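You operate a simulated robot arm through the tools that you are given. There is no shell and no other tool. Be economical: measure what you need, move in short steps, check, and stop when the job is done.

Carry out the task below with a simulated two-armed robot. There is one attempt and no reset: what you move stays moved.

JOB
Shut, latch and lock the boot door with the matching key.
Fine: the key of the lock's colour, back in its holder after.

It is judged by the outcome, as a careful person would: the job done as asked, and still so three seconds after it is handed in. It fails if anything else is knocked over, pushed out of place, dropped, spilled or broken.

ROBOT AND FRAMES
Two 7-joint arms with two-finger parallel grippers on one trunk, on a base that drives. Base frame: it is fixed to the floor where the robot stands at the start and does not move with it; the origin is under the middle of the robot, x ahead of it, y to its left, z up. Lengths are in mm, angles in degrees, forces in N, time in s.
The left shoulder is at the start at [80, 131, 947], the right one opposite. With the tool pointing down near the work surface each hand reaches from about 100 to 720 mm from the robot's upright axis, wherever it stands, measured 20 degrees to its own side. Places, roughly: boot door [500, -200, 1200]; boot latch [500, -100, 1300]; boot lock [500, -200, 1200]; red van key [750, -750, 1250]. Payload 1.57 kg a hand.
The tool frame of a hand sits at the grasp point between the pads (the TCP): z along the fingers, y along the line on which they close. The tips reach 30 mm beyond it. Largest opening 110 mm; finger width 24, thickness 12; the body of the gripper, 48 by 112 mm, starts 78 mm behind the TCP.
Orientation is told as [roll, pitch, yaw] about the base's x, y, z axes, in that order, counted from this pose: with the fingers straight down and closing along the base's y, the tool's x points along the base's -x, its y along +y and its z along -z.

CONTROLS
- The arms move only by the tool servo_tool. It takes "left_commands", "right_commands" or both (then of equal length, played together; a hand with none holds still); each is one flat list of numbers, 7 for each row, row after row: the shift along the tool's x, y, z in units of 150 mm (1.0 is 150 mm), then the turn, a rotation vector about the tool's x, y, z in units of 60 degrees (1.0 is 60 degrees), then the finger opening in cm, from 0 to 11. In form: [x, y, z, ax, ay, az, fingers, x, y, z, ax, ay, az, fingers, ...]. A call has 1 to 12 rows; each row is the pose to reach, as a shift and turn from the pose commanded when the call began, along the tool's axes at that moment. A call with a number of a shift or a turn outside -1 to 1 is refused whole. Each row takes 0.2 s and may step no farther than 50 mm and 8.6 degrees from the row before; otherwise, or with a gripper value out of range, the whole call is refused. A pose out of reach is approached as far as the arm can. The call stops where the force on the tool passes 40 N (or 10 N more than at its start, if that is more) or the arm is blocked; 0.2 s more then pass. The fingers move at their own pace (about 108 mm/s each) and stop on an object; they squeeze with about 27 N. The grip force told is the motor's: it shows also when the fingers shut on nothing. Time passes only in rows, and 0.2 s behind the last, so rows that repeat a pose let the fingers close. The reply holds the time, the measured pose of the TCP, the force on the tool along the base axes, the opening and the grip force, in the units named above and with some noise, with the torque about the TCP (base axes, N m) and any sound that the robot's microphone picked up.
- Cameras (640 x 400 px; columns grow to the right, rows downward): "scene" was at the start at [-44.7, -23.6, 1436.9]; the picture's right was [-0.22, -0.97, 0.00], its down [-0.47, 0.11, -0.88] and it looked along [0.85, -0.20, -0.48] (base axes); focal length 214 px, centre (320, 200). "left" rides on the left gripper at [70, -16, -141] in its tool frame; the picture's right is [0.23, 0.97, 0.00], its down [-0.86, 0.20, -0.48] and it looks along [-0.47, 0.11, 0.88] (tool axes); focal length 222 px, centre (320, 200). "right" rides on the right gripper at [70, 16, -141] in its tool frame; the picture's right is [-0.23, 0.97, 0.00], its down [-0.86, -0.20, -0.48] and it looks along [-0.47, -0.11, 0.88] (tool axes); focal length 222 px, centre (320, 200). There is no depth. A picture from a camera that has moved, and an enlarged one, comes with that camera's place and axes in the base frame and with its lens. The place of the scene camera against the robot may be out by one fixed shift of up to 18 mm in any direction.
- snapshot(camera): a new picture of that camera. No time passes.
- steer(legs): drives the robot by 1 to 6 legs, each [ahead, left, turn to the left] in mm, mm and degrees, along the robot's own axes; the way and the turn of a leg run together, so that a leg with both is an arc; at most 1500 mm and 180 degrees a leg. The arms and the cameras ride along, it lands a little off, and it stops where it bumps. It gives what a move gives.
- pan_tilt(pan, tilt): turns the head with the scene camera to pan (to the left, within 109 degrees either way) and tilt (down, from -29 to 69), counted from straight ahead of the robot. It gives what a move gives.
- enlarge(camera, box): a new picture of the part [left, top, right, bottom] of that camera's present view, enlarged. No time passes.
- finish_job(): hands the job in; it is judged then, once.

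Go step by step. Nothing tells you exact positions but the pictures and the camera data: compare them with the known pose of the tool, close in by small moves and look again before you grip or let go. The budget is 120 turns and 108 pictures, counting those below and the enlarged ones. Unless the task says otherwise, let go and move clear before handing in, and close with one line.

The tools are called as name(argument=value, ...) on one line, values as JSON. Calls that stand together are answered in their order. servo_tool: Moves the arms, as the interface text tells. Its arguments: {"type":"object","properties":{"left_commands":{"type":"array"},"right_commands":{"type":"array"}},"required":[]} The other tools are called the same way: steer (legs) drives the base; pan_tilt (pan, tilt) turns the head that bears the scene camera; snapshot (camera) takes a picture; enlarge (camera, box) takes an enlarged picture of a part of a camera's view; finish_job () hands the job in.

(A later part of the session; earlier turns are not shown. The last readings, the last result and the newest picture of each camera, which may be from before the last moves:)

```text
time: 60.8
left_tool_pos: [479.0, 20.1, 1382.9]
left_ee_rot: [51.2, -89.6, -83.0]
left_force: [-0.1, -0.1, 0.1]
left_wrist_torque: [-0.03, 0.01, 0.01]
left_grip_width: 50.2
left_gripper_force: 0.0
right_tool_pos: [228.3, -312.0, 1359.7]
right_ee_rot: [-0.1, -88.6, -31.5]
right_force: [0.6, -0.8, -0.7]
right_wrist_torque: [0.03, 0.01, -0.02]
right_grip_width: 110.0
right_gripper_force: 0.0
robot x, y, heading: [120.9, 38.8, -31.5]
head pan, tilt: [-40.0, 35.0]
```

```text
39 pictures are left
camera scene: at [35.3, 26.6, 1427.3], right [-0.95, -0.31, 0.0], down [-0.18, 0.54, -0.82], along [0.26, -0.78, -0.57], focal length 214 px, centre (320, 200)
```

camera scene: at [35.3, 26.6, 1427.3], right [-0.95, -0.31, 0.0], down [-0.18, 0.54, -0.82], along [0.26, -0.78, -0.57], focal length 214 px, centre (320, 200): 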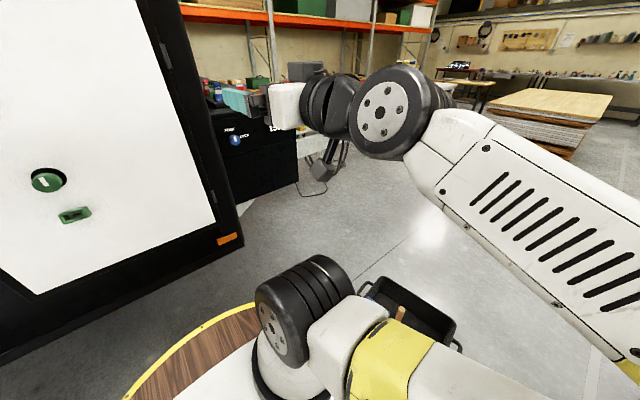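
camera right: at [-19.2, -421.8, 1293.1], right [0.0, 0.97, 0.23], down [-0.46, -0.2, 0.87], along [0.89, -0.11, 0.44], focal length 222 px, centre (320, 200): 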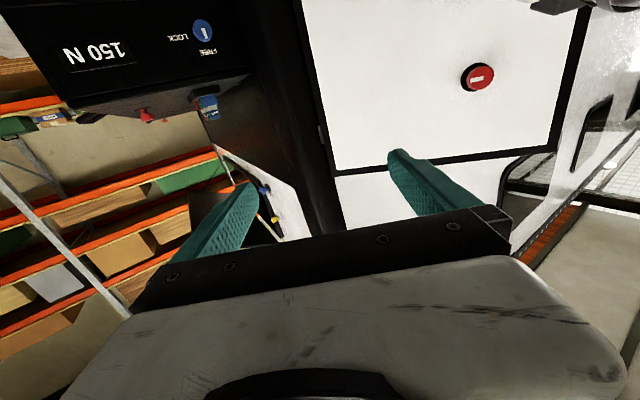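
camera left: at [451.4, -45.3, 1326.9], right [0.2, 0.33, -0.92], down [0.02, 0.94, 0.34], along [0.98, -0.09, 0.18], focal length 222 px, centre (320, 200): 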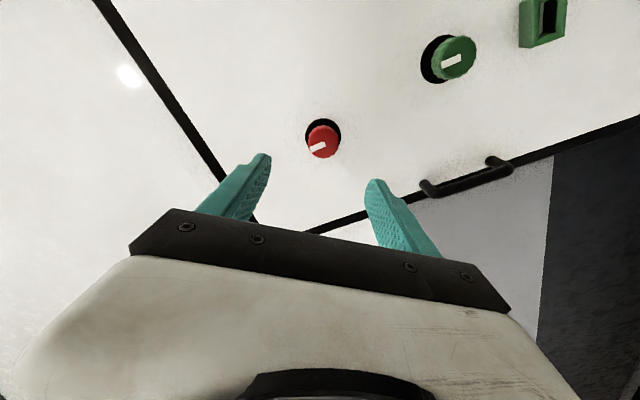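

I drive 215 mm forward and 110 mm right (robot frame), keeping the left hand ~90 mm off the door, to get near the rack.

steer(legs=[[0, -110, 0], [215, 0, 0]])

pan_tilt(pan=-25, tilt=25)

snapshot(camera="scene")

snapshot(camera="right")

```text
time: 63.3
left_tool_pos: [601.7, -189.2, 1382.6]
left_ee_rot: [55.0, -89.5, -87.0]
left_force: [-0.2, -0.1, 0.3]
left_wrist_torque: [-0.01, 0.0, 0.04]
left_grip_width: 49.9
left_gripper_force: 0.0
right_tool_pos: [350.3, -518.0, 1360.2]
right_ee_rot: [-0.1, -88.5, -31.5]
right_force: [-0.7, -0.6, 0.8]
right_wrist_torque: [0.0, -0.04, -0.01]
right_grip_width: 110.0
right_gripper_force: 0.0
robot x, y, heading: [244.0, -165.3, -31.4]
head pan, tilt: [-40.0, 35.0]
```

```text
time: 64.1
left_tool_pos: [602.3, -187.9, 1382.7]
left_ee_rot: [54.6, -89.5, -86.6]
left_force: [-0.2, 0.3, 0.6]
left_wrist_torque: [0.04, 0.02, 0.0]
left_grip_width: 50.3
left_gripper_force: 0.1
right_tool_pos: [350.5, -518.4, 1360.2]
right_ee_rot: [0.0, -88.4, -31.6]
right_force: [-0.3, 0.7, -1.1]
right_wrist_torque: [0.01, 0.01, 0.0]
right_grip_width: 109.9
right_gripper_force: 0.1
robot x, y, heading: [243.2, -166.0, -31.7]
head pan, tilt: [-25.0, 25.0]
```

```text
38 pictures are left
camera scene: at [181.7, -174.2, 1443.0], right [-0.84, -0.55, 0.0], down [-0.23, 0.35, -0.91], along [0.5, -0.76, -0.42], focal length 214 px, centre (320, 200)
```

scene: 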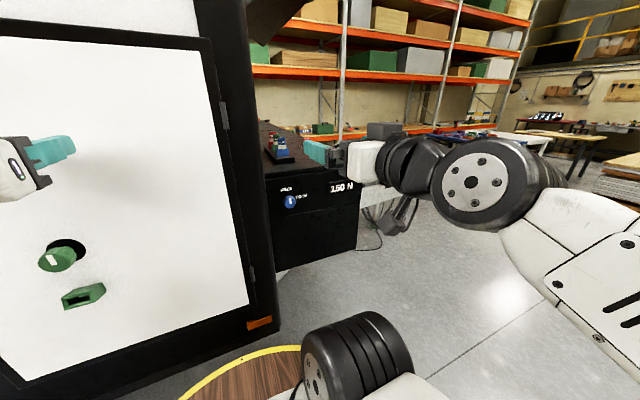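

```text
37 pictures are left
camera right: at [237.2, -429.0, 1292.6], right [0.52, 0.83, 0.23], down [-0.49, 0.07, 0.87], along [0.7, -0.56, 0.44], focal length 222 px, centre (320, 200)
```

right: 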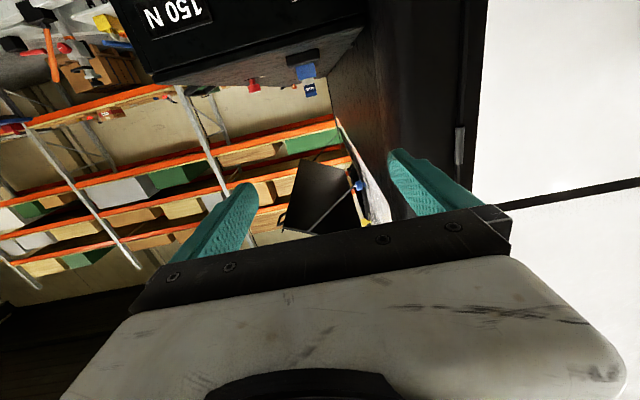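

I zoom on the key rack.

enlarge(camera="scene", box=[250, 110, 330, 190])

enlarge(camera="right", box=[230, 20, 340, 110])

```text
5.00 times, centred on (290, 150) of scene
camera zoom: at [181.7, -174.2, 1443.0], right [-0.84, -0.55, 0.0], down [-0.23, 0.35, -0.91], along [0.5, -0.76, -0.42], focal length 1072 px, centre (470, 450)
```

zoom: 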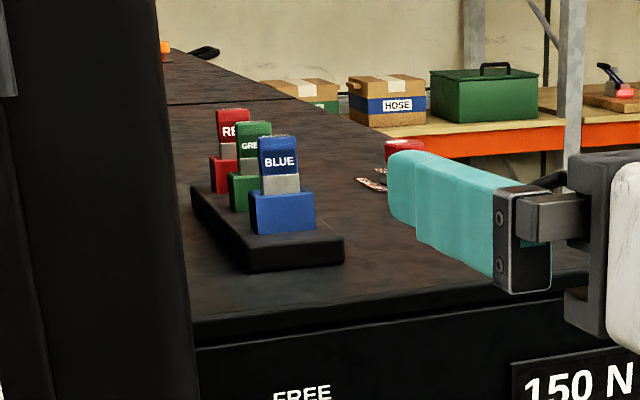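

```text
4.44 times, centred on (285, 65) of right
camera zoom: at [237.2, -429.0, 1292.6], right [0.52, 0.83, 0.23], down [-0.49, 0.07, 0.87], along [0.7, -0.56, 0.44], focal length 987 px, centre (476, 800)
```

zoom: 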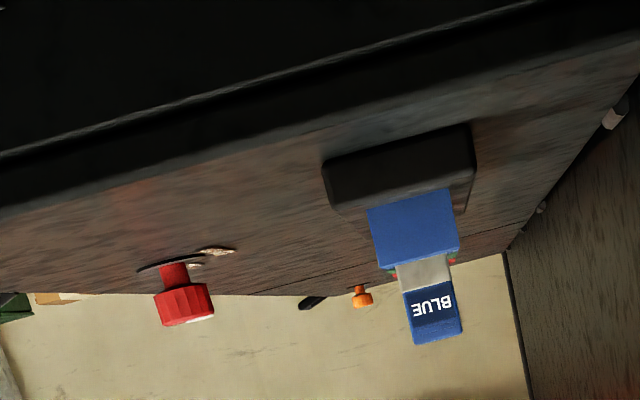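

Green key's head ≈ u-direction 68 mm behind blue's, near z 1297. I must come closer; first I fold the left hand back and downward-pointing so it stays clear of the door.

servo_tool(left_commands=[0, 0.05, -0.1, 0, 0.14, 0, 5, 0, 0.1, -0.2, 0, 0.28, 0, 5, 0, 0.15, -0.3, 0, 0.42, 0, 5, 0, 0.2, -0.4, 0, 0.56, 0, 5, 0, 0.25, -0.5, 0, 0.7, 0, 5, 0, 0.3, -0.6, 0, 0.84, 0, 5, 0, 0.3, -0.7, 0, 0.98, 0, 5])

```text
time: 65.7
left_tool_pos: [535.4, -94.5, 1383.3]
left_ee_rot: [0.5, -30.8, -32.2]
left_force: [0.0, -0.6, 0.0]
left_wrist_torque: [0.01, 0.01, 0.0]
left_grip_width: 50.1
left_gripper_force: 0.1
right_tool_pos: [350.4, -518.6, 1360.0]
right_ee_rot: [-0.2, -88.6, -31.5]
right_force: [0.5, -0.4, -0.4]
right_wrist_torque: [0.0, -0.01, 0.0]
right_grip_width: 110.2
right_gripper_force: 0.0
robot x, y, heading: [243.6, -169.1, -32.0]
head pan, tilt: [-25.0, 25.0]
```

Drive 70 right, then 120 forward.

steer(legs=[[0, -70, 0], [120, 0, 0]])

snapshot(camera="scene")

```text
time: 67.5
left_tool_pos: [600.4, -213.3, 1382.5]
left_ee_rot: [0.6, -30.9, -32.2]
left_force: [-0.6, 0.8, 0.0]
left_wrist_torque: [0.0, -0.03, -0.01]
left_grip_width: 50.4
left_gripper_force: 0.1
right_tool_pos: [414.9, -637.1, 1359.6]
right_ee_rot: [-0.2, -88.5, -31.5]
right_force: [-0.9, 0.5, 0.7]
right_wrist_torque: [0.0, 0.0, 0.02]
right_grip_width: 109.9
right_gripper_force: 0.0
robot x, y, heading: [308.3, -284.6, -31.8]
head pan, tilt: [-25.0, 25.0]
```

```text
34 pictures are left
camera scene: at [245.9, -294.2, 1443.1], right [-0.84, -0.55, 0.0], down [-0.23, 0.35, -0.91], along [0.5, -0.76, -0.42], focal length 214 px, centre (320, 200)
```

scene: 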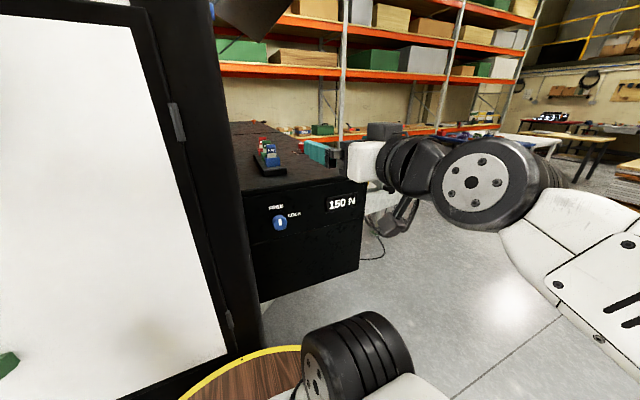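

Before raising the right hand I check the dark flap overhead near the cabinet.

pan_tilt(pan=-20, tilt=-8)

snapshot(camera="scene")

```text
time: 68.5
left_tool_pos: [601.5, -213.4, 1382.8]
left_ee_rot: [0.6, -30.9, -32.3]
left_force: [-0.2, -0.8, 0.0]
left_wrist_torque: [0.01, -0.01, 0.01]
left_grip_width: 50.2
left_gripper_force: 0.1
right_tool_pos: [415.8, -638.7, 1360.0]
right_ee_rot: [-0.1, -88.5, -31.5]
right_force: [-0.7, 0.1, 0.4]
right_wrist_torque: [-0.05, 0.02, 0.03]
right_grip_width: 109.8
right_gripper_force: 0.1
robot x, y, heading: [308.0, -287.3, -31.7]
head pan, tilt: [-20.0, -8.0]
```

```text
33 pictures are left
camera scene: at [248.5, -284.5, 1495.7], right [-0.79, -0.62, 0.0], down [0.09, -0.11, -0.99], along [0.61, -0.78, 0.14], focal length 214 px, centre (320, 200)
```

scene: 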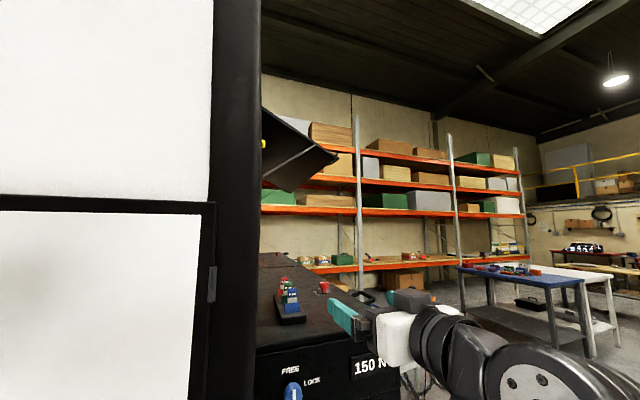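

The hatch is well above (z≥1570). I raise the right hand and tip it to about 30° from vertical.

servo_tool(right_commands=[-0.1, 0, 0, 0, 0.14, 0, 6, -0.2, 0, 0, 0, 0.28, 0, 6, -0.3, 0, 0, 0, 0.42, 0, 6, -0.4, 0, 0, 0, 0.56, 0, 6, -0.5, 0, 0, 0, 0.7, 0, 6, -0.6, 0, 0, 0, 0.84, 0, 6, -0.6, 0, 0, 0, 0.96, 0, 6])

snapshot(camera="right")

```text
time: 70.1
left_tool_pos: [602.3, -214.4, 1383.3]
left_ee_rot: [0.5, -31.0, -32.2]
left_force: [0.0, -0.4, -0.5]
left_wrist_torque: [-0.02, -0.03, 0.0]
left_grip_width: 49.8
left_gripper_force: 0.1
right_tool_pos: [417.5, -639.2, 1450.4]
right_ee_rot: [0.0, -30.9, -31.6]
right_force: [-0.8, -1.0, 0.0]
right_wrist_torque: [-0.04, 0.0, 0.0]
right_grip_width: 59.8
right_gripper_force: 0.1
robot x, y, heading: [306.1, -288.6, -31.6]
head pan, tilt: [-20.0, -8.0]
```

```text
32 pictures are left
camera right: at [312.7, -556.1, 1534.7], right [0.68, 0.73, 0.12], down [0.31, -0.43, 0.85], along [0.67, -0.54, -0.52], focal length 222 px, centre (320, 200)
```

right: 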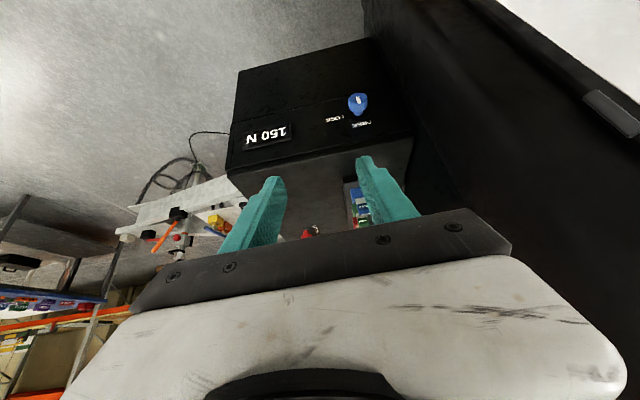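

Keys are visible ahead-right. I advance the right hand 150 mm toward them and 50 mm left.

servo_tool(right_commands=[-0.22, 0.08, 0.13, 0, 0, 0, 6, -0.43, 0.17, 0.26, 0, 0, 0, 6, -0.64, 0.25, 0.39, 0, 0, 0, 6, -0.857, 0.333, 0.515, 0, 0, 0, 6])

snapshot(camera="right")

snapshot(camera="scene")

```text
time: 71.1
left_tool_pos: [600.9, -213.2, 1383.7]
left_ee_rot: [0.5, -31.0, -32.1]
left_force: [0.1, 0.2, 0.1]
left_wrist_torque: [-0.03, -0.01, 0.03]
left_grip_width: 50.3
left_gripper_force: 0.1
right_tool_pos: [570.4, -675.3, 1449.7]
right_ee_rot: [-0.1, -31.0, -31.7]
right_force: [-0.5, 1.0, 0.6]
right_wrist_torque: [0.0, -0.03, 0.04]
right_grip_width: 60.2
right_gripper_force: 0.1
robot x, y, heading: [308.3, -286.9, -31.8]
head pan, tilt: [-20.0, -8.0]
```

```text
31 pictures are left
camera right: at [466.1, -592.0, 1534.5], right [0.68, 0.73, 0.12], down [0.31, -0.43, 0.85], along [0.67, -0.54, -0.51], focal length 222 px, centre (320, 200)
```

right: 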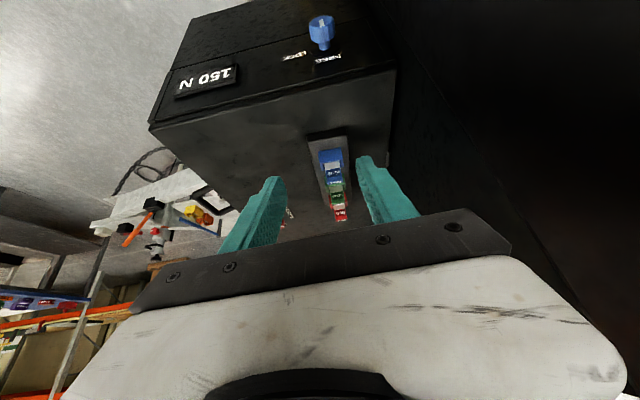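

```text
30 pictures are left
camera scene: at [248.1, -284.3, 1495.7], right [-0.79, -0.62, 0.0], down [0.09, -0.11, -0.99], along [0.61, -0.78, 0.14], focal length 214 px, centre (320, 200)
```

scene: 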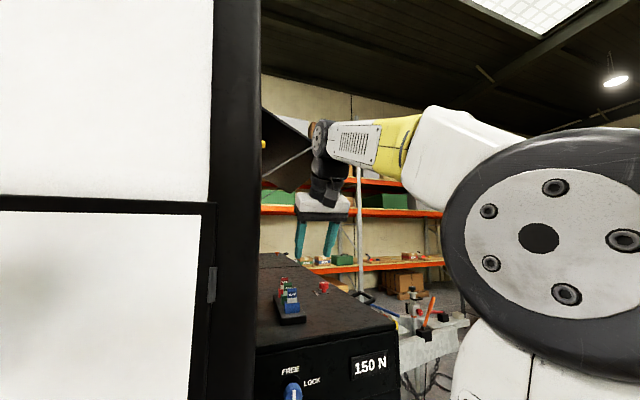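

I zoom in the wrist view to locate the green key.

enlarge(camera="right", box=[290, 120, 370, 230])

enlarge(camera="scene", box=[260, 260, 330, 330])

```text
3.64 times, centred on (330, 175) of right
camera zoom: at [466.1, -592.0, 1534.5], right [0.68, 0.73, 0.12], down [0.31, -0.43, 0.85], along [0.67, -0.54, -0.51], focal length 808 px, centre (284, 291)
```

zoom: 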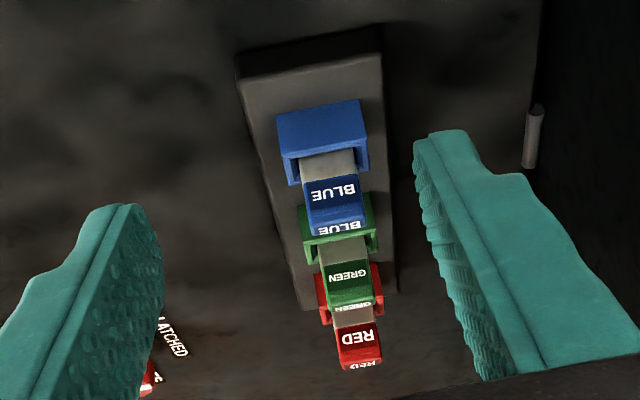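

```text
5.71 times, centred on (295, 295) of scene
camera zoom: at [248.1, -284.3, 1495.7], right [-0.79, -0.62, 0.0], down [0.09, -0.11, -0.99], along [0.61, -0.78, 0.14], focal length 1226 px, centre (463, -343)
```

zoom: 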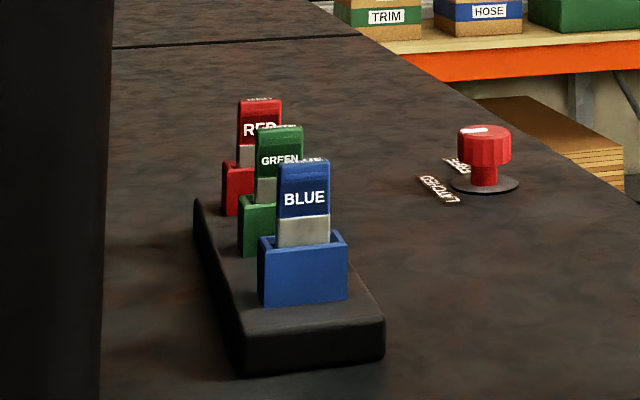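

Green key head ≈ [806,-817,1298]. I move the hand on above the row (150 mm, then the rest).

servo_tool(right_commands=[-0.22, 0.0, 0.13, 0, 0, 0, 6, -0.43, 0.01, 0.26, 0, 0, 0, 6, -0.64, 0.02, 0.39, 0, 0, 0, 6, -0.857, 0.023, 0.515, 0, 0, 0, 6])

servo_tool(right_commands=[-0.2, 0.0, 0.12, 0, 0, 0, 6, -0.4, 0, 0.24, 0, 0, 0, 6, -0.6, 0, 0.36, 0, 0, 0, 6])

snapshot(camera="right")

```text
time: 72.1
left_tool_pos: [601.3, -213.8, 1383.2]
left_ee_rot: [0.5, -30.9, -32.2]
left_force: [0.6, 0.5, -0.6]
left_wrist_torque: [0.0, -0.06, -0.01]
left_grip_width: 50.1
left_gripper_force: 0.1
right_tool_pos: [699.9, -749.4, 1447.9]
right_ee_rot: [0.1, -30.8, -31.6]
right_force: [-0.4, 1.0, 0.4]
right_wrist_torque: [-0.01, 0.01, 0.0]
right_grip_width: 60.1
right_gripper_force: 0.1
robot x, y, heading: [309.8, -286.2, -31.9]
head pan, tilt: [-20.0, -8.0]
```

```text
time: 72.9
left_tool_pos: [600.7, -214.1, 1382.4]
left_ee_rot: [0.5, -30.9, -32.2]
left_force: [0.1, -0.4, 0.3]
left_wrist_torque: [-0.01, -0.03, 0.02]
left_grip_width: 50.1
left_gripper_force: 0.2
right_tool_pos: [788.8, -803.8, 1449.4]
right_ee_rot: [0.0, -30.9, -31.6]
right_force: [0.0, 0.5, 0.3]
right_wrist_torque: [-0.01, -0.04, 0.02]
right_grip_width: 60.0
right_gripper_force: 0.1
robot x, y, heading: [309.7, -287.6, -31.8]
head pan, tilt: [-20.0, -8.0]
```

```text
27 pictures are left
camera right: at [684.6, -720.8, 1533.5], right [0.68, 0.73, 0.12], down [0.31, -0.43, 0.85], along [0.67, -0.54, -0.51], focal length 222 px, centre (320, 200)
```

right: 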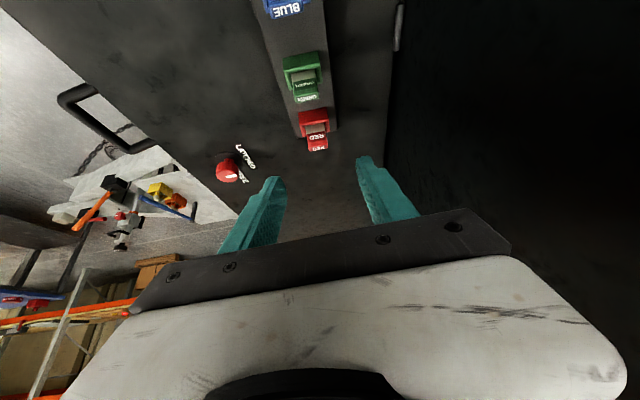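

Reach is fine and the green key lies 19 mm ahead, 143 below. I descend partway, making the hand more upright.

servo_tool(right_commands=[0.06, 0, 0.16, 0, 0.08, 0, 6, 0.12, 0, 0.32, 0, 0.16, 0, 6, 0.18, -0.01, 0.48, 0, 0.24, 0, 6, 0.235, -0.01, 0.637, 0, 0.25, 0, 6])

snapshot(camera="right")

enlarge(camera="scene", box=[250, 170, 370, 330])

```text
time: 73.9
left_tool_pos: [602.6, -213.7, 1383.3]
left_ee_rot: [0.4, -30.8, -32.3]
left_force: [-0.3, 0.7, -0.9]
left_wrist_torque: [0.02, 0.0, 0.02]
left_grip_width: 50.0
left_gripper_force: 0.1
right_tool_pos: [802.1, -815.9, 1356.8]
right_ee_rot: [-0.1, -16.0, -31.4]
right_force: [-0.1, -1.3, -0.2]
right_wrist_torque: [0.02, -0.02, -0.01]
right_grip_width: 59.8
right_gripper_force: 0.0
right hand out of reach, approached as far as the arm can: row 3, 4
robot x, y, heading: [307.7, -286.5, -31.8]
head pan, tilt: [-20.0, -8.0]
```

```text
26 pictures are left
camera right: at [719.9, -746.5, 1471.5], right [0.69, 0.72, 0.06], down [0.49, -0.53, 0.69], along [0.53, -0.45, -0.72], focal length 222 px, centre (320, 200)
```

right: 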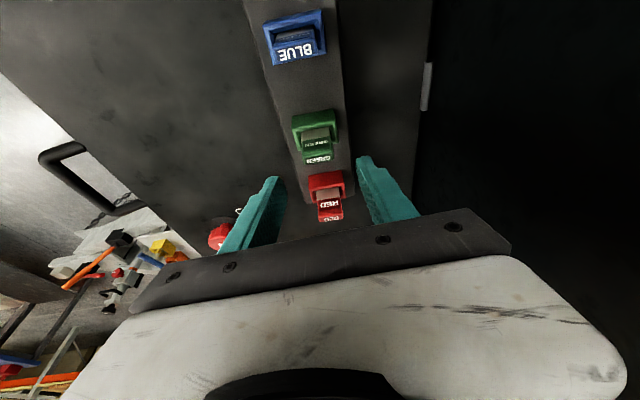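

```text
2.50 times, centred on (310, 250) of scene
camera zoom: at [248.6, -284.7, 1495.7], right [-0.79, -0.62, 0.0], down [0.09, -0.11, -0.99], along [0.61, -0.78, 0.14], focal length 536 px, centre (345, 75)
```

zoom: 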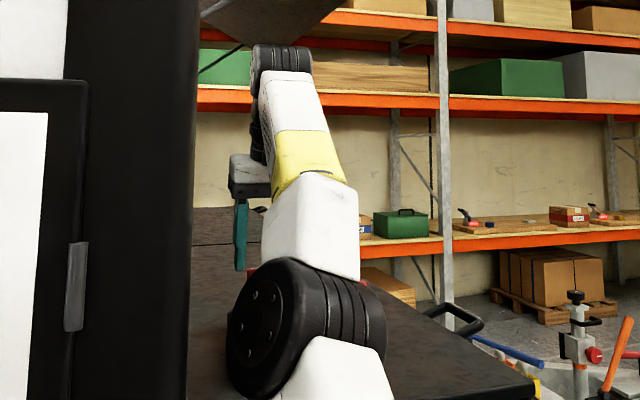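

The fingers straddle the green head laterally. I lower 50 mm and 5 mm back.

servo_tool(right_commands=[0.06, 0.01, 0.16, 0, 0, 0, 6, 0.126, 0.01, 0.317, 0, 0, 0, 6, 0.126, 0.01, 0.317, 0, 0, 0, 6])

snapshot(camera="right")

```text
time: 74.5
left_tool_pos: [601.2, -214.3, 1382.5]
left_ee_rot: [0.5, -31.0, -32.1]
left_force: [-1.2, 0.0, 0.3]
left_wrist_torque: [0.02, 0.0, 0.03]
left_grip_width: 49.9
left_gripper_force: 0.0
right_tool_pos: [813.9, -828.2, 1337.4]
right_ee_rot: [-0.3, -16.4, -32.3]
right_force: [-0.3, -0.3, 0.4]
right_wrist_torque: [-0.02, 0.05, 0.0]
right_grip_width: 59.7
right_gripper_force: 0.6
right hand out of reach, approached as far as the arm can: row 1, 2
robot x, y, heading: [310.0, -287.7, -31.6]
head pan, tilt: [-20.0, -8.0]
stopped in row 2 (right hand): the force on the tool passed its limit at 52 N (the readings are from after the stop); the commanded pose is now the measured one
```

```text
24 pictures are left
camera right: at [732.7, -756.3, 1453.5], right [0.7, 0.71, 0.06], down [0.47, -0.53, 0.7], along [0.53, -0.47, -0.71], focal length 222 px, centre (320, 200)
```

right: 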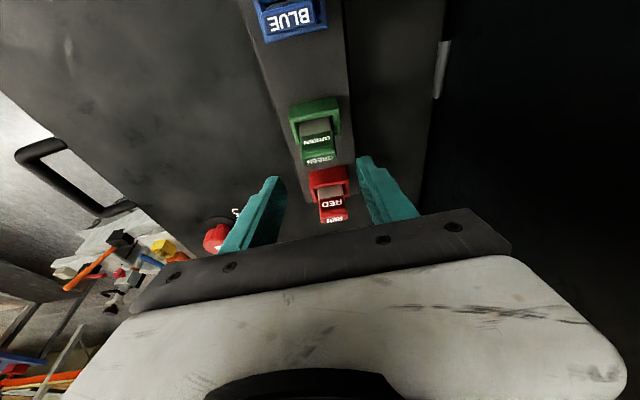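

Something stopped the descent while the arm was near its reach limit. I check from the scene camera.

pan_tilt(pan=-20, tilt=5)

snapshot(camera="scene")

```text
time: 75.2
left_tool_pos: [601.2, -215.0, 1383.6]
left_ee_rot: [0.4, -30.9, -32.2]
left_force: [-0.4, -0.4, 0.4]
left_wrist_torque: [0.02, 0.02, -0.02]
left_grip_width: 50.0
left_gripper_force: 0.1
right_tool_pos: [814.7, -827.6, 1337.7]
right_ee_rot: [-0.3, -16.4, -32.2]
right_force: [-0.6, -0.3, 0.1]
right_wrist_torque: [0.0, -0.02, -0.01]
right_grip_width: 60.0
right_gripper_force: 0.1
robot x, y, heading: [311.5, -289.5, -31.9]
head pan, tilt: [-20.0, 5.0]
```

```text
23 pictures are left
camera scene: at [252.5, -289.5, 1475.6], right [-0.79, -0.62, 0.0], down [-0.05, 0.07, -1.0], along [0.62, -0.78, -0.09], focal length 214 px, centre (320, 200)
```

scene: 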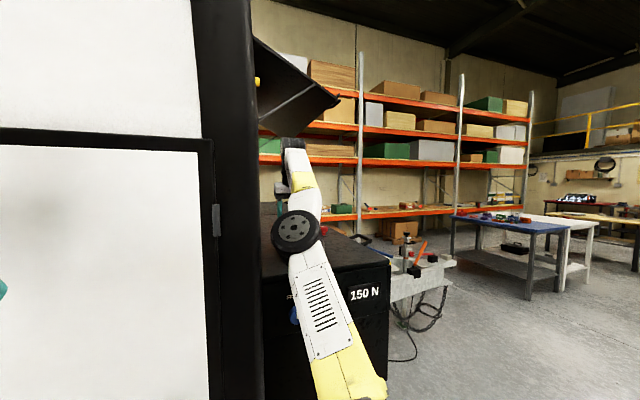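

No obvious obstruction; the near-vertical pose was simply at the arm's limit. I lift slightly and return to the 31° tilt, which was comfortably reachable.

servo_tool(right_commands=[0.03, 0.01, -0.1, 0, -0.08, 0, 6, 0.06, 0.02, -0.2, 0, -0.16, 0, 6, 0.095, 0.03, -0.2, 0, -0.25, 0, 6])

enlarge(camera="right", box=[200, 40, 440, 240])

```text
time: 76.0
left_tool_pos: [602.3, -213.3, 1383.5]
left_ee_rot: [0.5, -31.0, -32.2]
left_force: [0.3, 0.9, -0.3]
left_wrist_torque: [0.0, 0.02, 0.02]
left_grip_width: 50.1
left_gripper_force: 0.0
right_tool_pos: [818.8, -858.0, 1405.2]
right_ee_rot: [-0.3, -31.3, -32.1]
right_force: [0.1, -0.6, -0.2]
right_wrist_torque: [-0.03, 0.05, -0.07]
right_grip_width: 60.1
right_gripper_force: 0.1
right hand out of reach, approached as far as the arm can: row 1, 2, 3
robot x, y, heading: [304.4, -289.2, -31.9]
head pan, tilt: [-20.0, 5.0]
```

```text
2.00 times, centred on (320, 140) of right
camera zoom: at [714.2, -771.5, 1489.0], right [0.68, 0.72, 0.11], down [0.3, -0.42, 0.85], along [0.66, -0.55, -0.51], focal length 444 px, centre (320, 320)
```

zoom: 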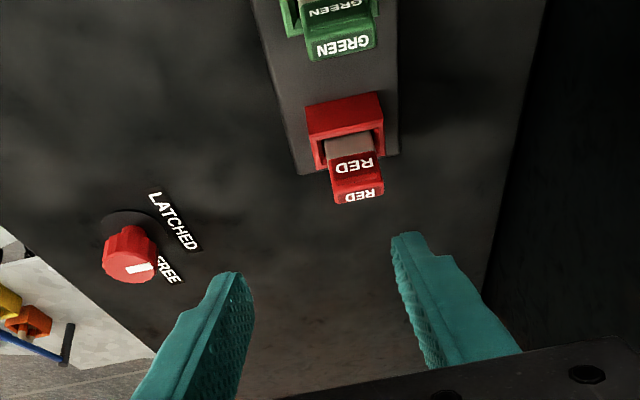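

The arm drifted in a poor posture. I return up to the earlier good pose (z≈1450, u≈1095).

servo_tool(right_commands=[0.03, 0.04, -0.12, 0, 0, 0, 6, 0.07, 0.09, -0.24, 0, 0, 0, 6, 0.11, 0.14, -0.36, 0, 0, 0, 6, 0.154, 0.187, -0.443, 0, 0, 0, 6, 0.154, 0.187, -0.443, 0, 0, 0, 6])

```text
time: 77.2
left_tool_pos: [602.0, -213.8, 1382.8]
left_ee_rot: [0.5, -31.0, -32.2]
left_force: [-0.9, -0.3, 0.4]
left_wrist_torque: [0.0, -0.01, 0.02]
left_grip_width: 50.1
left_gripper_force: 0.1
right_tool_pos: [790.1, -805.7, 1452.8]
right_ee_rot: [-0.3, -31.2, -32.1]
right_force: [0.0, -0.8, 0.6]
right_wrist_torque: [-0.02, 0.04, -0.05]
right_grip_width: 59.8
right_gripper_force: 0.1
right hand out of reach, approached as far as the arm can: row 4
robot x, y, heading: [308.2, -286.4, -31.8]
head pan, tilt: [-20.0, 5.0]
```

The arm needs to be more stretched here to keep its wrist within limits, so I back the robot 110 mm and then reach forward/down.

steer(legs=[[-110, 0, 0]])

servo_tool(right_commands=[0.08, 0, 0.28, 0, 0, 0, 6, -0.05, 0, 0.42, 0, 0, 0, 6, -0.2, 0, 0.56, 0, 0, 0, 6])

snapshot(camera="right")

```text
time: 78.4
left_tool_pos: [508.9, -156.1, 1383.4]
left_ee_rot: [0.6, -30.9, -32.1]
left_force: [0.1, 0.4, 0.2]
left_wrist_torque: [-0.01, 0.03, 0.0]
left_grip_width: 50.0
left_gripper_force: 0.0
right_tool_pos: [700.9, -748.9, 1453.3]
right_ee_rot: [-0.4, -31.2, -32.1]
right_force: [0.4, -0.1, -0.3]
right_wrist_torque: [0.02, 0.02, -0.03]
right_grip_width: 59.8
right_gripper_force: 0.0
robot x, y, heading: [215.3, -235.1, -31.6]
head pan, tilt: [-20.0, 5.0]
```

```text
time: 79.2
left_tool_pos: [509.8, -158.1, 1382.9]
left_ee_rot: [0.5, -30.9, -32.2]
left_force: [-0.4, 0.6, 0.2]
left_wrist_torque: [0.03, -0.02, -0.01]
left_grip_width: 50.5
left_gripper_force: 0.0
right_tool_pos: [753.4, -782.0, 1394.4]
right_ee_rot: [-0.3, -31.2, -32.1]
right_force: [0.0, -0.2, 0.5]
right_wrist_torque: [-0.02, -0.03, -0.01]
right_grip_width: 60.3
right_gripper_force: 0.1
right hand out of reach, approached as far as the arm can: row 1, 2, 3
robot x, y, heading: [213.4, -227.8, -31.8]
head pan, tilt: [-20.0, 5.0]
```

```text
21 pictures are left
camera right: at [648.9, -697.0, 1477.8], right [0.68, 0.72, 0.11], down [0.3, -0.42, 0.85], along [0.66, -0.55, -0.51], focal length 222 px, centre (320, 200)
```

right: 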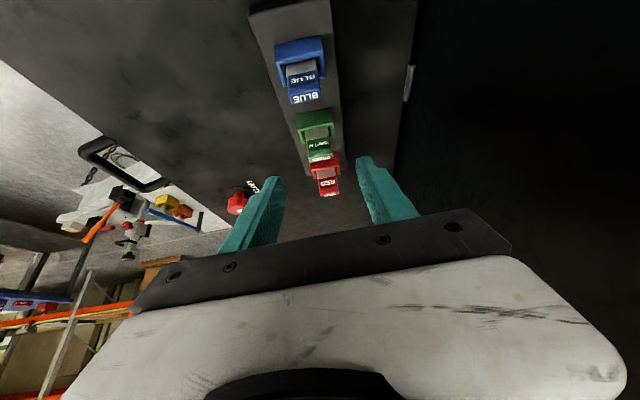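

The green head lies exactly along the tool axis, ~100 mm ahead. I advance along it.

servo_tool(right_commands=[0, -0.01, 0.2, 0, 0, 0, 6, 0, -0.013, 0.4, 0, 0, 0, 6, 0, -0.013, 0.55, 0, 0, 0, 6, 0, -0.013, 0.65, 0, 0, 0, 6])

snapshot(camera="right")

```text
time: 80.2
left_tool_pos: [510.2, -154.8, 1383.0]
left_ee_rot: [0.6, -30.9, -32.0]
left_force: [-0.1, -0.6, -0.2]
left_wrist_torque: [0.0, -0.04, 0.02]
left_grip_width: 50.0
left_gripper_force: 0.1
right_tool_pos: [802.6, -817.2, 1315.9]
right_ee_rot: [-0.2, -31.1, -32.1]
right_force: [-0.8, 0.1, 0.1]
right_wrist_torque: [0.0, 0.02, 0.0]
right_grip_width: 59.9
right_gripper_force: 0.1
right hand out of reach, approached as far as the arm can: row 1, 2, 3, 4
robot x, y, heading: [217.2, -230.6, -31.6]
head pan, tilt: [-20.0, 5.0]
```

```text
20 pictures are left
camera right: at [699.7, -732.2, 1401.2], right [0.68, 0.72, 0.11], down [0.31, -0.42, 0.85], along [0.66, -0.55, -0.51], focal length 222 px, centre (320, 200)
```

right: 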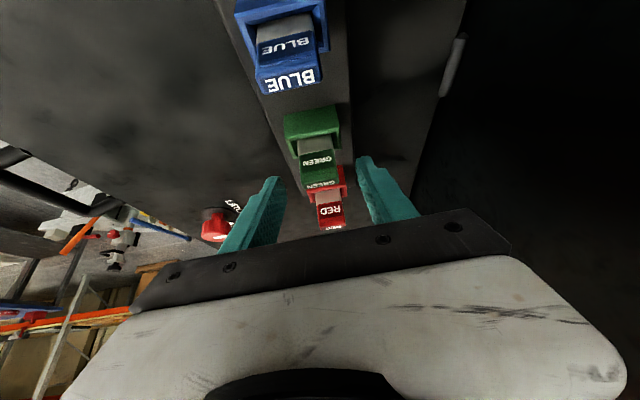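

Slightly lower still: 16 mm down, then close on the green head.

servo_tool(right_commands=[0.066, 0.0, 0.085, 0, 0, 0, 6, 0.066, 0, 0.085, 0, 0, 0, 4.5, 0.066, 0, 0.085, 0, 0, 0, 4.5])

enlarge(camera="right", box=[220, 80, 420, 240])

```text
time: 81.0
left_tool_pos: [510.0, -156.1, 1383.3]
left_ee_rot: [0.4, -30.9, -32.2]
left_force: [-0.9, 0.0, -0.7]
left_wrist_torque: [0.0, 0.02, -0.03]
left_grip_width: 50.3
left_gripper_force: 0.1
right_tool_pos: [810.1, -820.0, 1307.0]
right_ee_rot: [-0.3, -31.1, -32.1]
right_force: [0.4, 0.1, -0.5]
right_wrist_torque: [0.02, -0.03, -0.03]
right_grip_width: 45.0
right_gripper_force: 0.0
right hand out of reach, approached as far as the arm can: row 1, 2, 3
robot x, y, heading: [214.6, -227.2, -31.5]
head pan, tilt: [-20.0, 5.0]
```

```text
2.50 times, centred on (320, 160) of right
camera zoom: at [706.2, -735.8, 1390.8], right [0.68, 0.72, 0.11], down [0.31, -0.42, 0.85], along [0.66, -0.55, -0.51], focal length 555 px, centre (320, 300)
```

zoom: 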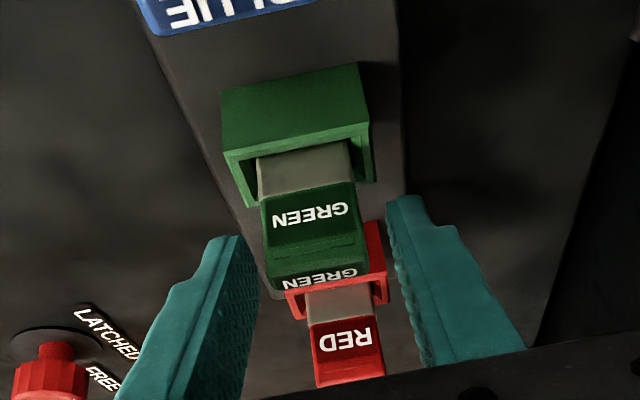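

The head top is still ~8 mm below the TCP and the arm is at full stretch. I draw the hand back 30 mm and drive 30 mm forward to regain slack.

servo_tool(right_commands=[0.171, 0, -0.103, 0, 0, 0, 4.8, 0.171, 0, -0.103, 0, 0, 0, 4.8])

steer(legs=[[35, 0, 0]])

```text
time: 81.6
left_tool_pos: [510.0, -156.9, 1384.0]
left_ee_rot: [0.5, -30.9, -32.1]
left_force: [-0.2, 0.2, 0.4]
left_wrist_torque: [0.03, -0.01, 0.01]
left_grip_width: 50.1
left_gripper_force: 0.1
right_tool_pos: [800.7, -816.2, 1321.1]
right_ee_rot: [-0.3, -31.1, -32.0]
right_force: [0.2, -0.4, 0.6]
right_wrist_torque: [-0.01, -0.04, 0.02]
right_grip_width: 47.8
right_gripper_force: 0.1
right hand out of reach, approached as far as the arm can: row 1, 2
robot x, y, heading: [214.6, -232.0, -31.8]
head pan, tilt: [-20.0, 5.0]
```

```text
time: 82.5
left_tool_pos: [538.9, -175.0, 1383.1]
left_ee_rot: [0.5, -30.9, -32.1]
left_force: [0.4, 0.0, 0.0]
left_wrist_torque: [-0.02, -0.01, -0.03]
left_grip_width: 50.4
left_gripper_force: 0.1
right_tool_pos: [829.9, -834.9, 1321.2]
right_ee_rot: [-0.3, -31.1, -32.1]
right_force: [0.0, -0.9, 0.3]
right_wrist_torque: [-0.03, 0.01, 0.0]
right_grip_width: 47.8
right_gripper_force: 0.0
robot x, y, heading: [244.8, -249.9, -31.6]
head pan, tilt: [-20.0, 5.0]
```

The limit is actually on the near side (wrist flex), so farther away is better. I raise the hand a bit and back up 95 mm.

servo_tool(right_commands=[-0.07, 0, -0.12, 0, 0, 0, 6, -0.137, 0, -0.229, 0, 0, 0, 6])

steer(legs=[[-95, 0, 0]])

```text
time: 83.1
left_tool_pos: [539.9, -175.1, 1382.5]
left_ee_rot: [0.6, -30.9, -32.2]
left_force: [-0.1, 0.0, 0.4]
left_wrist_torque: [-0.01, 0.02, 0.01]
left_grip_width: 50.5
left_gripper_force: 0.2
right_tool_pos: [814.2, -826.1, 1348.4]
right_ee_rot: [-0.3, -31.1, -31.9]
right_force: [-0.6, 0.3, -1.0]
right_wrist_torque: [-0.04, 0.01, -0.02]
right_grip_width: 59.7
right_gripper_force: 0.1
right hand out of reach, approached as far as the arm can: row 1, 2
robot x, y, heading: [247.3, -249.3, -31.6]
head pan, tilt: [-20.0, 5.0]
```

```text
time: 84.2
left_tool_pos: [459.0, -124.8, 1381.6]
left_ee_rot: [0.4, -31.0, -32.1]
left_force: [-0.1, -0.6, 0.2]
left_wrist_torque: [0.02, 0.0, 0.04]
left_grip_width: 50.0
left_gripper_force: 0.0
right_tool_pos: [734.8, -777.5, 1348.8]
right_ee_rot: [-0.4, -31.2, -32.0]
right_force: [1.0, 0.0, 0.6]
right_wrist_torque: [0.0, -0.01, -0.02]
right_grip_width: 60.3
right_gripper_force: 0.1
robot x, y, heading: [162.0, -201.4, -31.5]
head pan, tilt: [-20.0, 5.0]
```

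I now understand the limit line; a robot position ~40 mm forward of here suits the target. I drive 35 forward and reach down along the tool axis.

steer(legs=[[35, 0, 0]])

servo_tool(right_commands=[-0.1, 0.01, 0.12, 0, 0, 0, 5.5, -0.18, 0.02, 0.26, 0, 0, 0, 5.5, -0.216, 0.02, 0.4, 0, 0, 0, 5.5, -0.216, 0.02, 0.495, 0, 0, 0, 5.5, -0.216, 0.02, 0.495, 0, 0, 0, 5.5])

enlarge(camera="right", box=[220, 80, 420, 240])

```text
time: 85.0
left_tool_pos: [487.7, -143.1, 1383.0]
left_ee_rot: [0.4, -30.9, -32.1]
left_force: [-0.1, -0.5, -0.3]
left_wrist_torque: [-0.03, 0.02, -0.03]
left_grip_width: 50.2
left_gripper_force: 0.0
right_tool_pos: [764.0, -794.0, 1348.2]
right_ee_rot: [-0.3, -31.1, -32.0]
right_force: [-0.6, 0.0, 0.0]
right_wrist_torque: [0.0, 0.0, 0.04]
right_grip_width: 60.0
right_gripper_force: 0.0
robot x, y, heading: [193.2, -220.7, -31.6]
head pan, tilt: [-20.0, 5.0]
```

```text
time: 86.2
left_tool_pos: [488.7, -143.5, 1382.6]
left_ee_rot: [0.6, -30.9, -32.1]
left_force: [0.6, 0.6, -0.1]
left_wrist_torque: [0.02, -0.01, 0.02]
left_grip_width: 50.1
left_gripper_force: 0.0
right_tool_pos: [796.5, -819.7, 1292.3]
right_ee_rot: [-0.3, -31.1, -32.0]
right_force: [1.4, 1.7, -0.9]
right_wrist_torque: [0.04, 0.0, 0.02]
right_grip_width: 56.7
right_gripper_force: 0.7
right hand out of reach, approached as far as the arm can: row 1, 2, 3, 4, 5
robot x, y, heading: [196.5, -215.2, -31.8]
head pan, tilt: [-20.0, 5.0]
```

```text
2.50 times, centred on (320, 160) of right
camera zoom: at [692.3, -734.6, 1375.8], right [0.68, 0.72, 0.11], down [0.31, -0.42, 0.85], along [0.66, -0.55, -0.51], focal length 555 px, centre (320, 300)
```

zoom: 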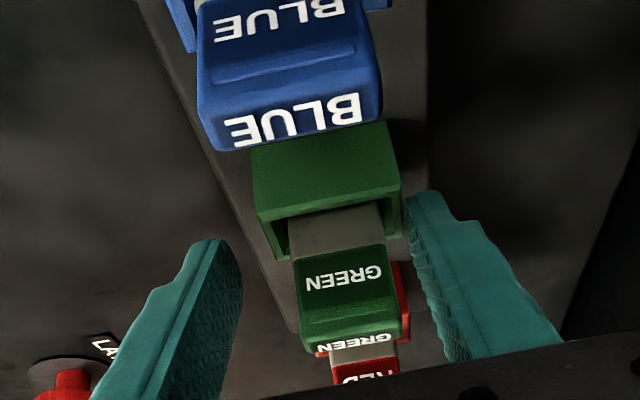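

The head is between the pads, 6 mm off-centre. I shift 6 mm left and close.

servo_tool(right_commands=[0, 0.045, 0, 0, 0, 0, 5.5, 0, 0.045, 0, 0, 0, 0, 4, 0, 0.045, 0, 0, 0, 0, 3, 0, 0.045, 0, 0, 0, 0, 2, 0, 0.045, 0, 0, 0, 0, 2])

enlarge(camera="right", box=[220, 80, 420, 240])

```text
time: 87.5
left_tool_pos: [488.0, -143.6, 1383.1]
left_ee_rot: [0.5, -30.9, -32.1]
left_force: [-0.3, 0.4, -0.3]
left_wrist_torque: [-0.03, -0.01, -0.01]
left_grip_width: 50.1
left_gripper_force: 0.1
right_tool_pos: [799.1, -813.5, 1292.5]
right_ee_rot: [-0.2, -31.1, -32.1]
right_force: [-0.6, -0.6, 0.0]
right_wrist_torque: [-0.19, 0.07, -0.42]
right_grip_width: 44.0
right_gripper_force: 27.1
robot x, y, heading: [190.1, -217.9, -31.8]
head pan, tilt: [-20.0, 5.0]
```

```text
2.50 times, centred on (320, 160) of right
camera zoom: at [695.7, -729.1, 1375.9], right [0.68, 0.72, 0.11], down [0.31, -0.42, 0.85], along [0.66, -0.55, -0.51], focal length 555 px, centre (320, 300)
```

zoom: 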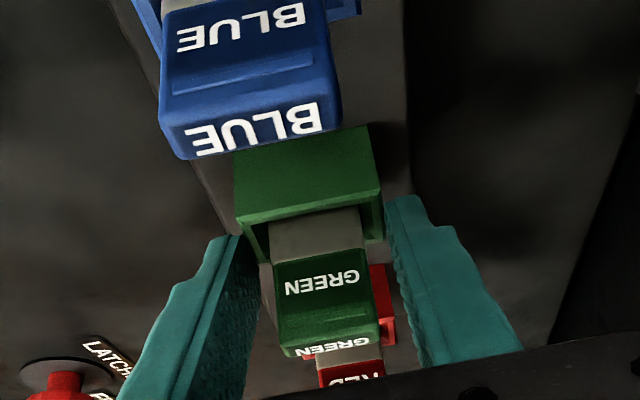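

The tips closed on the holder, not the key. I open, rise 18 mm and close again on the head.

servo_tool(right_commands=[0, 0, 0, 0, 0, 0, 5.5, 0, 0, 0, 0, 0, 0, 5.5, -0.062, 0.0, -0.103, 0, 0, 0, 5.5, -0.062, 0, -0.103, 0, 0, 0, 3, -0.062, 0, -0.103, 0, 0, 0, 2, -0.062, 0, -0.103, 0, 0, 0, 1.5])

enlarge(camera="right", box=[220, 80, 420, 240])

```text
time: 88.8
left_tool_pos: [487.1, -143.5, 1381.9]
left_ee_rot: [0.4, -30.9, -32.2]
left_force: [-0.3, -0.6, 0.4]
left_wrist_torque: [-0.02, 0.0, -0.01]
left_grip_width: 50.1
left_gripper_force: 0.1
right_tool_pos: [796.7, -811.0, 1298.2]
right_ee_rot: [-0.3, -31.2, -31.9]
right_force: [-2.1, -1.3, 0.3]
right_wrist_torque: [0.04, 0.11, -0.17]
right_grip_width: 43.4
right_gripper_force: 26.6
right hand out of reach, approached as far as the arm can: row 3, 4, 5, 6
robot x, y, heading: [192.8, -216.2, -31.6]
head pan, tilt: [-20.0, 5.0]
```

```text
2.50 times, centred on (320, 160) of right
camera zoom: at [692.8, -726.2, 1382.6], right [0.68, 0.72, 0.11], down [0.31, -0.42, 0.85], along [0.66, -0.55, -0.51], focal length 555 px, centre (320, 300)
```

zoom: 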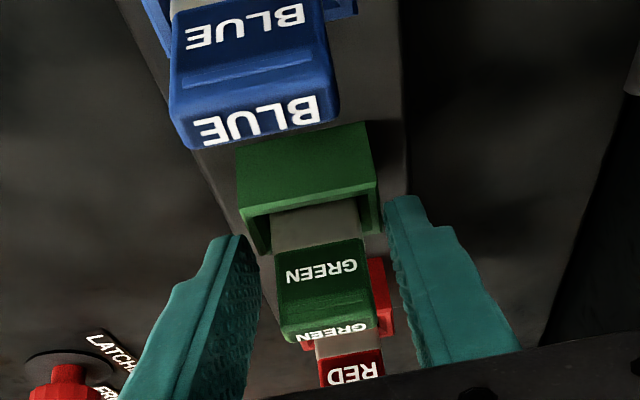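

The arm is fully stretched; I open, lift, and drive 40 mm forward to get slack.

servo_tool(right_commands=[0, 0, 0, 0, 0, 0, 6, 0, 0, 0, 0, 0, 0, 6, 0.05, 0, -0.2, 0, 0, 0, 6, 0.1, 0, -0.4, 0, 0, 0, 6])

steer(legs=[[45, 0, 0]])

```text
time: 89.8
left_tool_pos: [488.5, -143.4, 1382.0]
left_ee_rot: [0.5, -30.9, -32.1]
left_force: [0.0, -0.3, -0.7]
left_wrist_torque: [0.03, 0.02, 0.01]
left_grip_width: 50.3
left_gripper_force: 0.0
right_tool_pos: [759.2, -786.7, 1341.1]
right_ee_rot: [-0.3, -31.1, -32.0]
right_force: [1.3, -1.0, 0.1]
right_wrist_torque: [0.0, 0.0, 0.04]
right_grip_width: 60.0
right_gripper_force: 0.0
robot x, y, heading: [197.9, -218.2, -31.5]
head pan, tilt: [-20.0, 5.0]
```

```text
time: 90.8
left_tool_pos: [527.0, -166.2, 1383.0]
left_ee_rot: [0.5, -30.9, -32.1]
left_force: [-0.1, -0.2, -0.4]
left_wrist_torque: [-0.01, -0.02, 0.03]
left_grip_width: 50.1
left_gripper_force: 0.0
right_tool_pos: [797.2, -810.1, 1343.7]
right_ee_rot: [-0.3, -31.1, -32.0]
right_force: [0.1, -0.3, 0.0]
right_wrist_torque: [0.01, 0.02, -0.02]
right_grip_width: 60.1
right_gripper_force: 0.0
robot x, y, heading: [230.7, -239.4, -31.7]
head pan, tilt: [-20.0, 5.0]
```

Now with slack, I lower to z≈1306 and close on the head.

servo_tool(right_commands=[0.045, 0, 0.12, 0, 0, 0, 6, 0.09, -0.01, 0.24, 0, 0, 0, 6, 0.09, -0.01, 0.24, 0, 0, 0, 4, 0.09, -0.01, 0.24, 0, 0, 0, 2, 0.09, -0.01, 0.24, 0, 0, 0, 1, 0.09, -0.01, 0.24, 0, 0, 0, 1])

enlarge(camera="right", box=[220, 80, 420, 240])

```text
time: 92.2
left_tool_pos: [525.9, -166.3, 1382.7]
left_ee_rot: [0.5, -31.0, -32.0]
left_force: [-0.2, 0.2, 0.1]
left_wrist_torque: [0.03, 0.0, -0.01]
left_grip_width: 49.9
left_gripper_force: 0.0
right_tool_pos: [801.1, -815.9, 1302.8]
right_ee_rot: [-0.3, -31.1, -32.0]
right_force: [0.3, -0.7, 1.4]
right_wrist_torque: [0.02, -0.03, -0.03]
right_grip_width: 27.1
right_gripper_force: 26.6
robot x, y, heading: [228.7, -238.0, -31.8]
head pan, tilt: [-20.0, 5.0]
```

```text
2.50 times, centred on (320, 160) of right
camera zoom: at [697.8, -730.9, 1388.3], right [0.68, 0.72, 0.11], down [0.31, -0.42, 0.85], along [0.66, -0.55, -0.51], focal length 555 px, centre (320, 300)
```

zoom: 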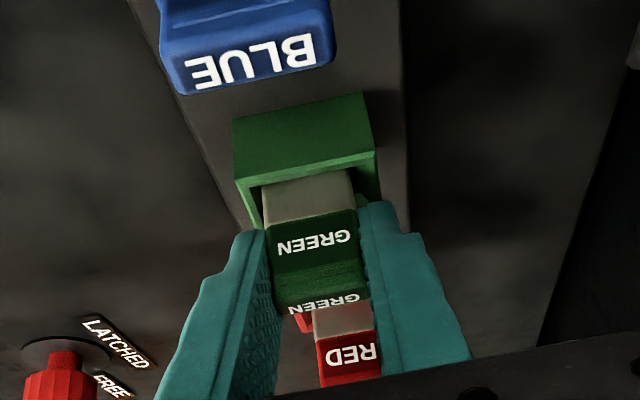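

Green key gripped (27 mm). I pull it straight up slowly.

servo_tool(right_commands=[-0.05, 0, -0.083, 0, 0, 0, 1, -0.1, 0, -0.166, 0, 0, 0, 1, -0.15, 0, -0.25, 0, 0, 0, 1])

enlarge(camera="right", box=[220, 60, 420, 240])

```text
time: 93.0
left_tool_pos: [525.9, -167.1, 1383.0]
left_ee_rot: [0.5, -30.9, -32.1]
left_force: [-1.1, 0.3, 0.1]
left_wrist_torque: [0.0, -0.04, -0.01]
left_grip_width: 50.2
left_gripper_force: 0.0
right_tool_pos: [802.2, -814.5, 1348.0]
right_ee_rot: [-0.3, -31.2, -31.9]
right_force: [0.4, 0.7, -0.9]
right_wrist_torque: [0.01, -0.03, 0.02]
right_grip_width: 27.0
right_gripper_force: 27.1
robot x, y, heading: [233.1, -242.1, -31.6]
head pan, tilt: [-20.0, 5.0]
```

```text
2.22 times, centred on (320, 150) of right
camera zoom: at [697.8, -729.7, 1431.5], right [0.68, 0.72, 0.11], down [0.31, -0.42, 0.85], along [0.66, -0.55, -0.51], focal length 494 px, centre (320, 311)
```

zoom: 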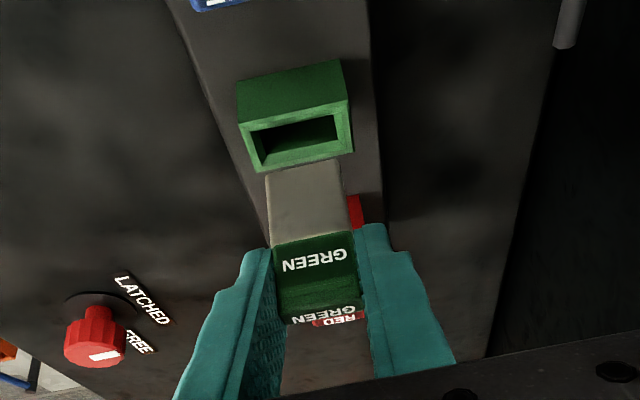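

Key is free of its holder. I lift it higher, easing back.

servo_tool(right_commands=[-0.029, 0, -0.177, 0, 0, 0, 1, -0.029, 0, -0.372, 0, 0, 0, 1, 0, 0, -0.583, 0, 0, 0, 1, 0.045, 0, -0.727, 0, 0, 0, 1])

steer(legs=[[-200, 0, 0]])

```text
time: 94.0
left_tool_pos: [525.8, -166.6, 1382.9]
left_ee_rot: [0.5, -30.9, -32.0]
left_force: [-0.3, 0.8, 0.2]
left_wrist_torque: [0.02, 0.03, -0.02]
left_grip_width: 49.9
left_gripper_force: 0.0
right_tool_pos: [736.1, -783.5, 1427.8]
right_ee_rot: [-0.3, -31.1, -32.1]
right_force: [0.2, -0.4, 0.2]
right_wrist_torque: [0.0, -0.01, 0.0]
right_grip_width: 27.0
right_gripper_force: 27.0
right hand out of reach, approached as far as the arm can: row 1, 2, 3, 4
robot x, y, heading: [229.7, -242.8, -31.8]
head pan, tilt: [-20.0, 5.0]
```

```text
time: 95.5
left_tool_pos: [356.4, -61.9, 1381.9]
left_ee_rot: [0.6, -30.9, -32.0]
left_force: [-0.3, -0.7, 0.4]
left_wrist_torque: [0.04, -0.01, 0.0]
left_grip_width: 50.0
left_gripper_force: 0.0
right_tool_pos: [568.0, -677.3, 1428.8]
right_ee_rot: [-0.3, -31.1, -31.8]
right_force: [0.6, -0.1, -1.4]
right_wrist_torque: [-0.02, -0.01, 0.01]
right_grip_width: 27.3
right_gripper_force: 27.2
robot x, y, heading: [65.2, -134.5, -31.6]
head pan, tilt: [-20.0, 5.0]
```

Now I retract and tilt the right hand up toward horizontal, well before passing the van.

servo_tool(right_commands=[0.13, 0, -0.023, 0, -0.14, 0, 1, 0.26, 0, -0.046, 0, -0.28, 0, 1, 0.39, 0, -0.07, 0, -0.42, 0, 1, 0.52, 0, -0.09, 0, -0.56, 0, 1, 0.65, 0, -0.115, 0, -0.7, 0, 1, 0.78, 0, -0.14, 0, -0.84, 0, 1, 0.91, 0, -0.16, 0, -0.98, 0, 1])

```text
time: 97.1
left_tool_pos: [355.5, -61.7, 1382.2]
left_ee_rot: [0.4, -31.0, -31.9]
left_force: [-0.4, -0.6, -0.3]
left_wrist_torque: [-0.01, 0.02, 0.01]
left_grip_width: 49.9
left_gripper_force: 0.1
right_tool_pos: [459.1, -607.8, 1378.6]
right_ee_rot: [-76.7, -89.7, 44.7]
right_force: [-0.1, 0.6, 0.0]
right_wrist_torque: [-0.01, 0.03, 0.0]
right_grip_width: 27.0
right_gripper_force: 27.4
robot x, y, heading: [59.1, -134.1, -31.6]
head pan, tilt: [-20.0, 5.0]
```

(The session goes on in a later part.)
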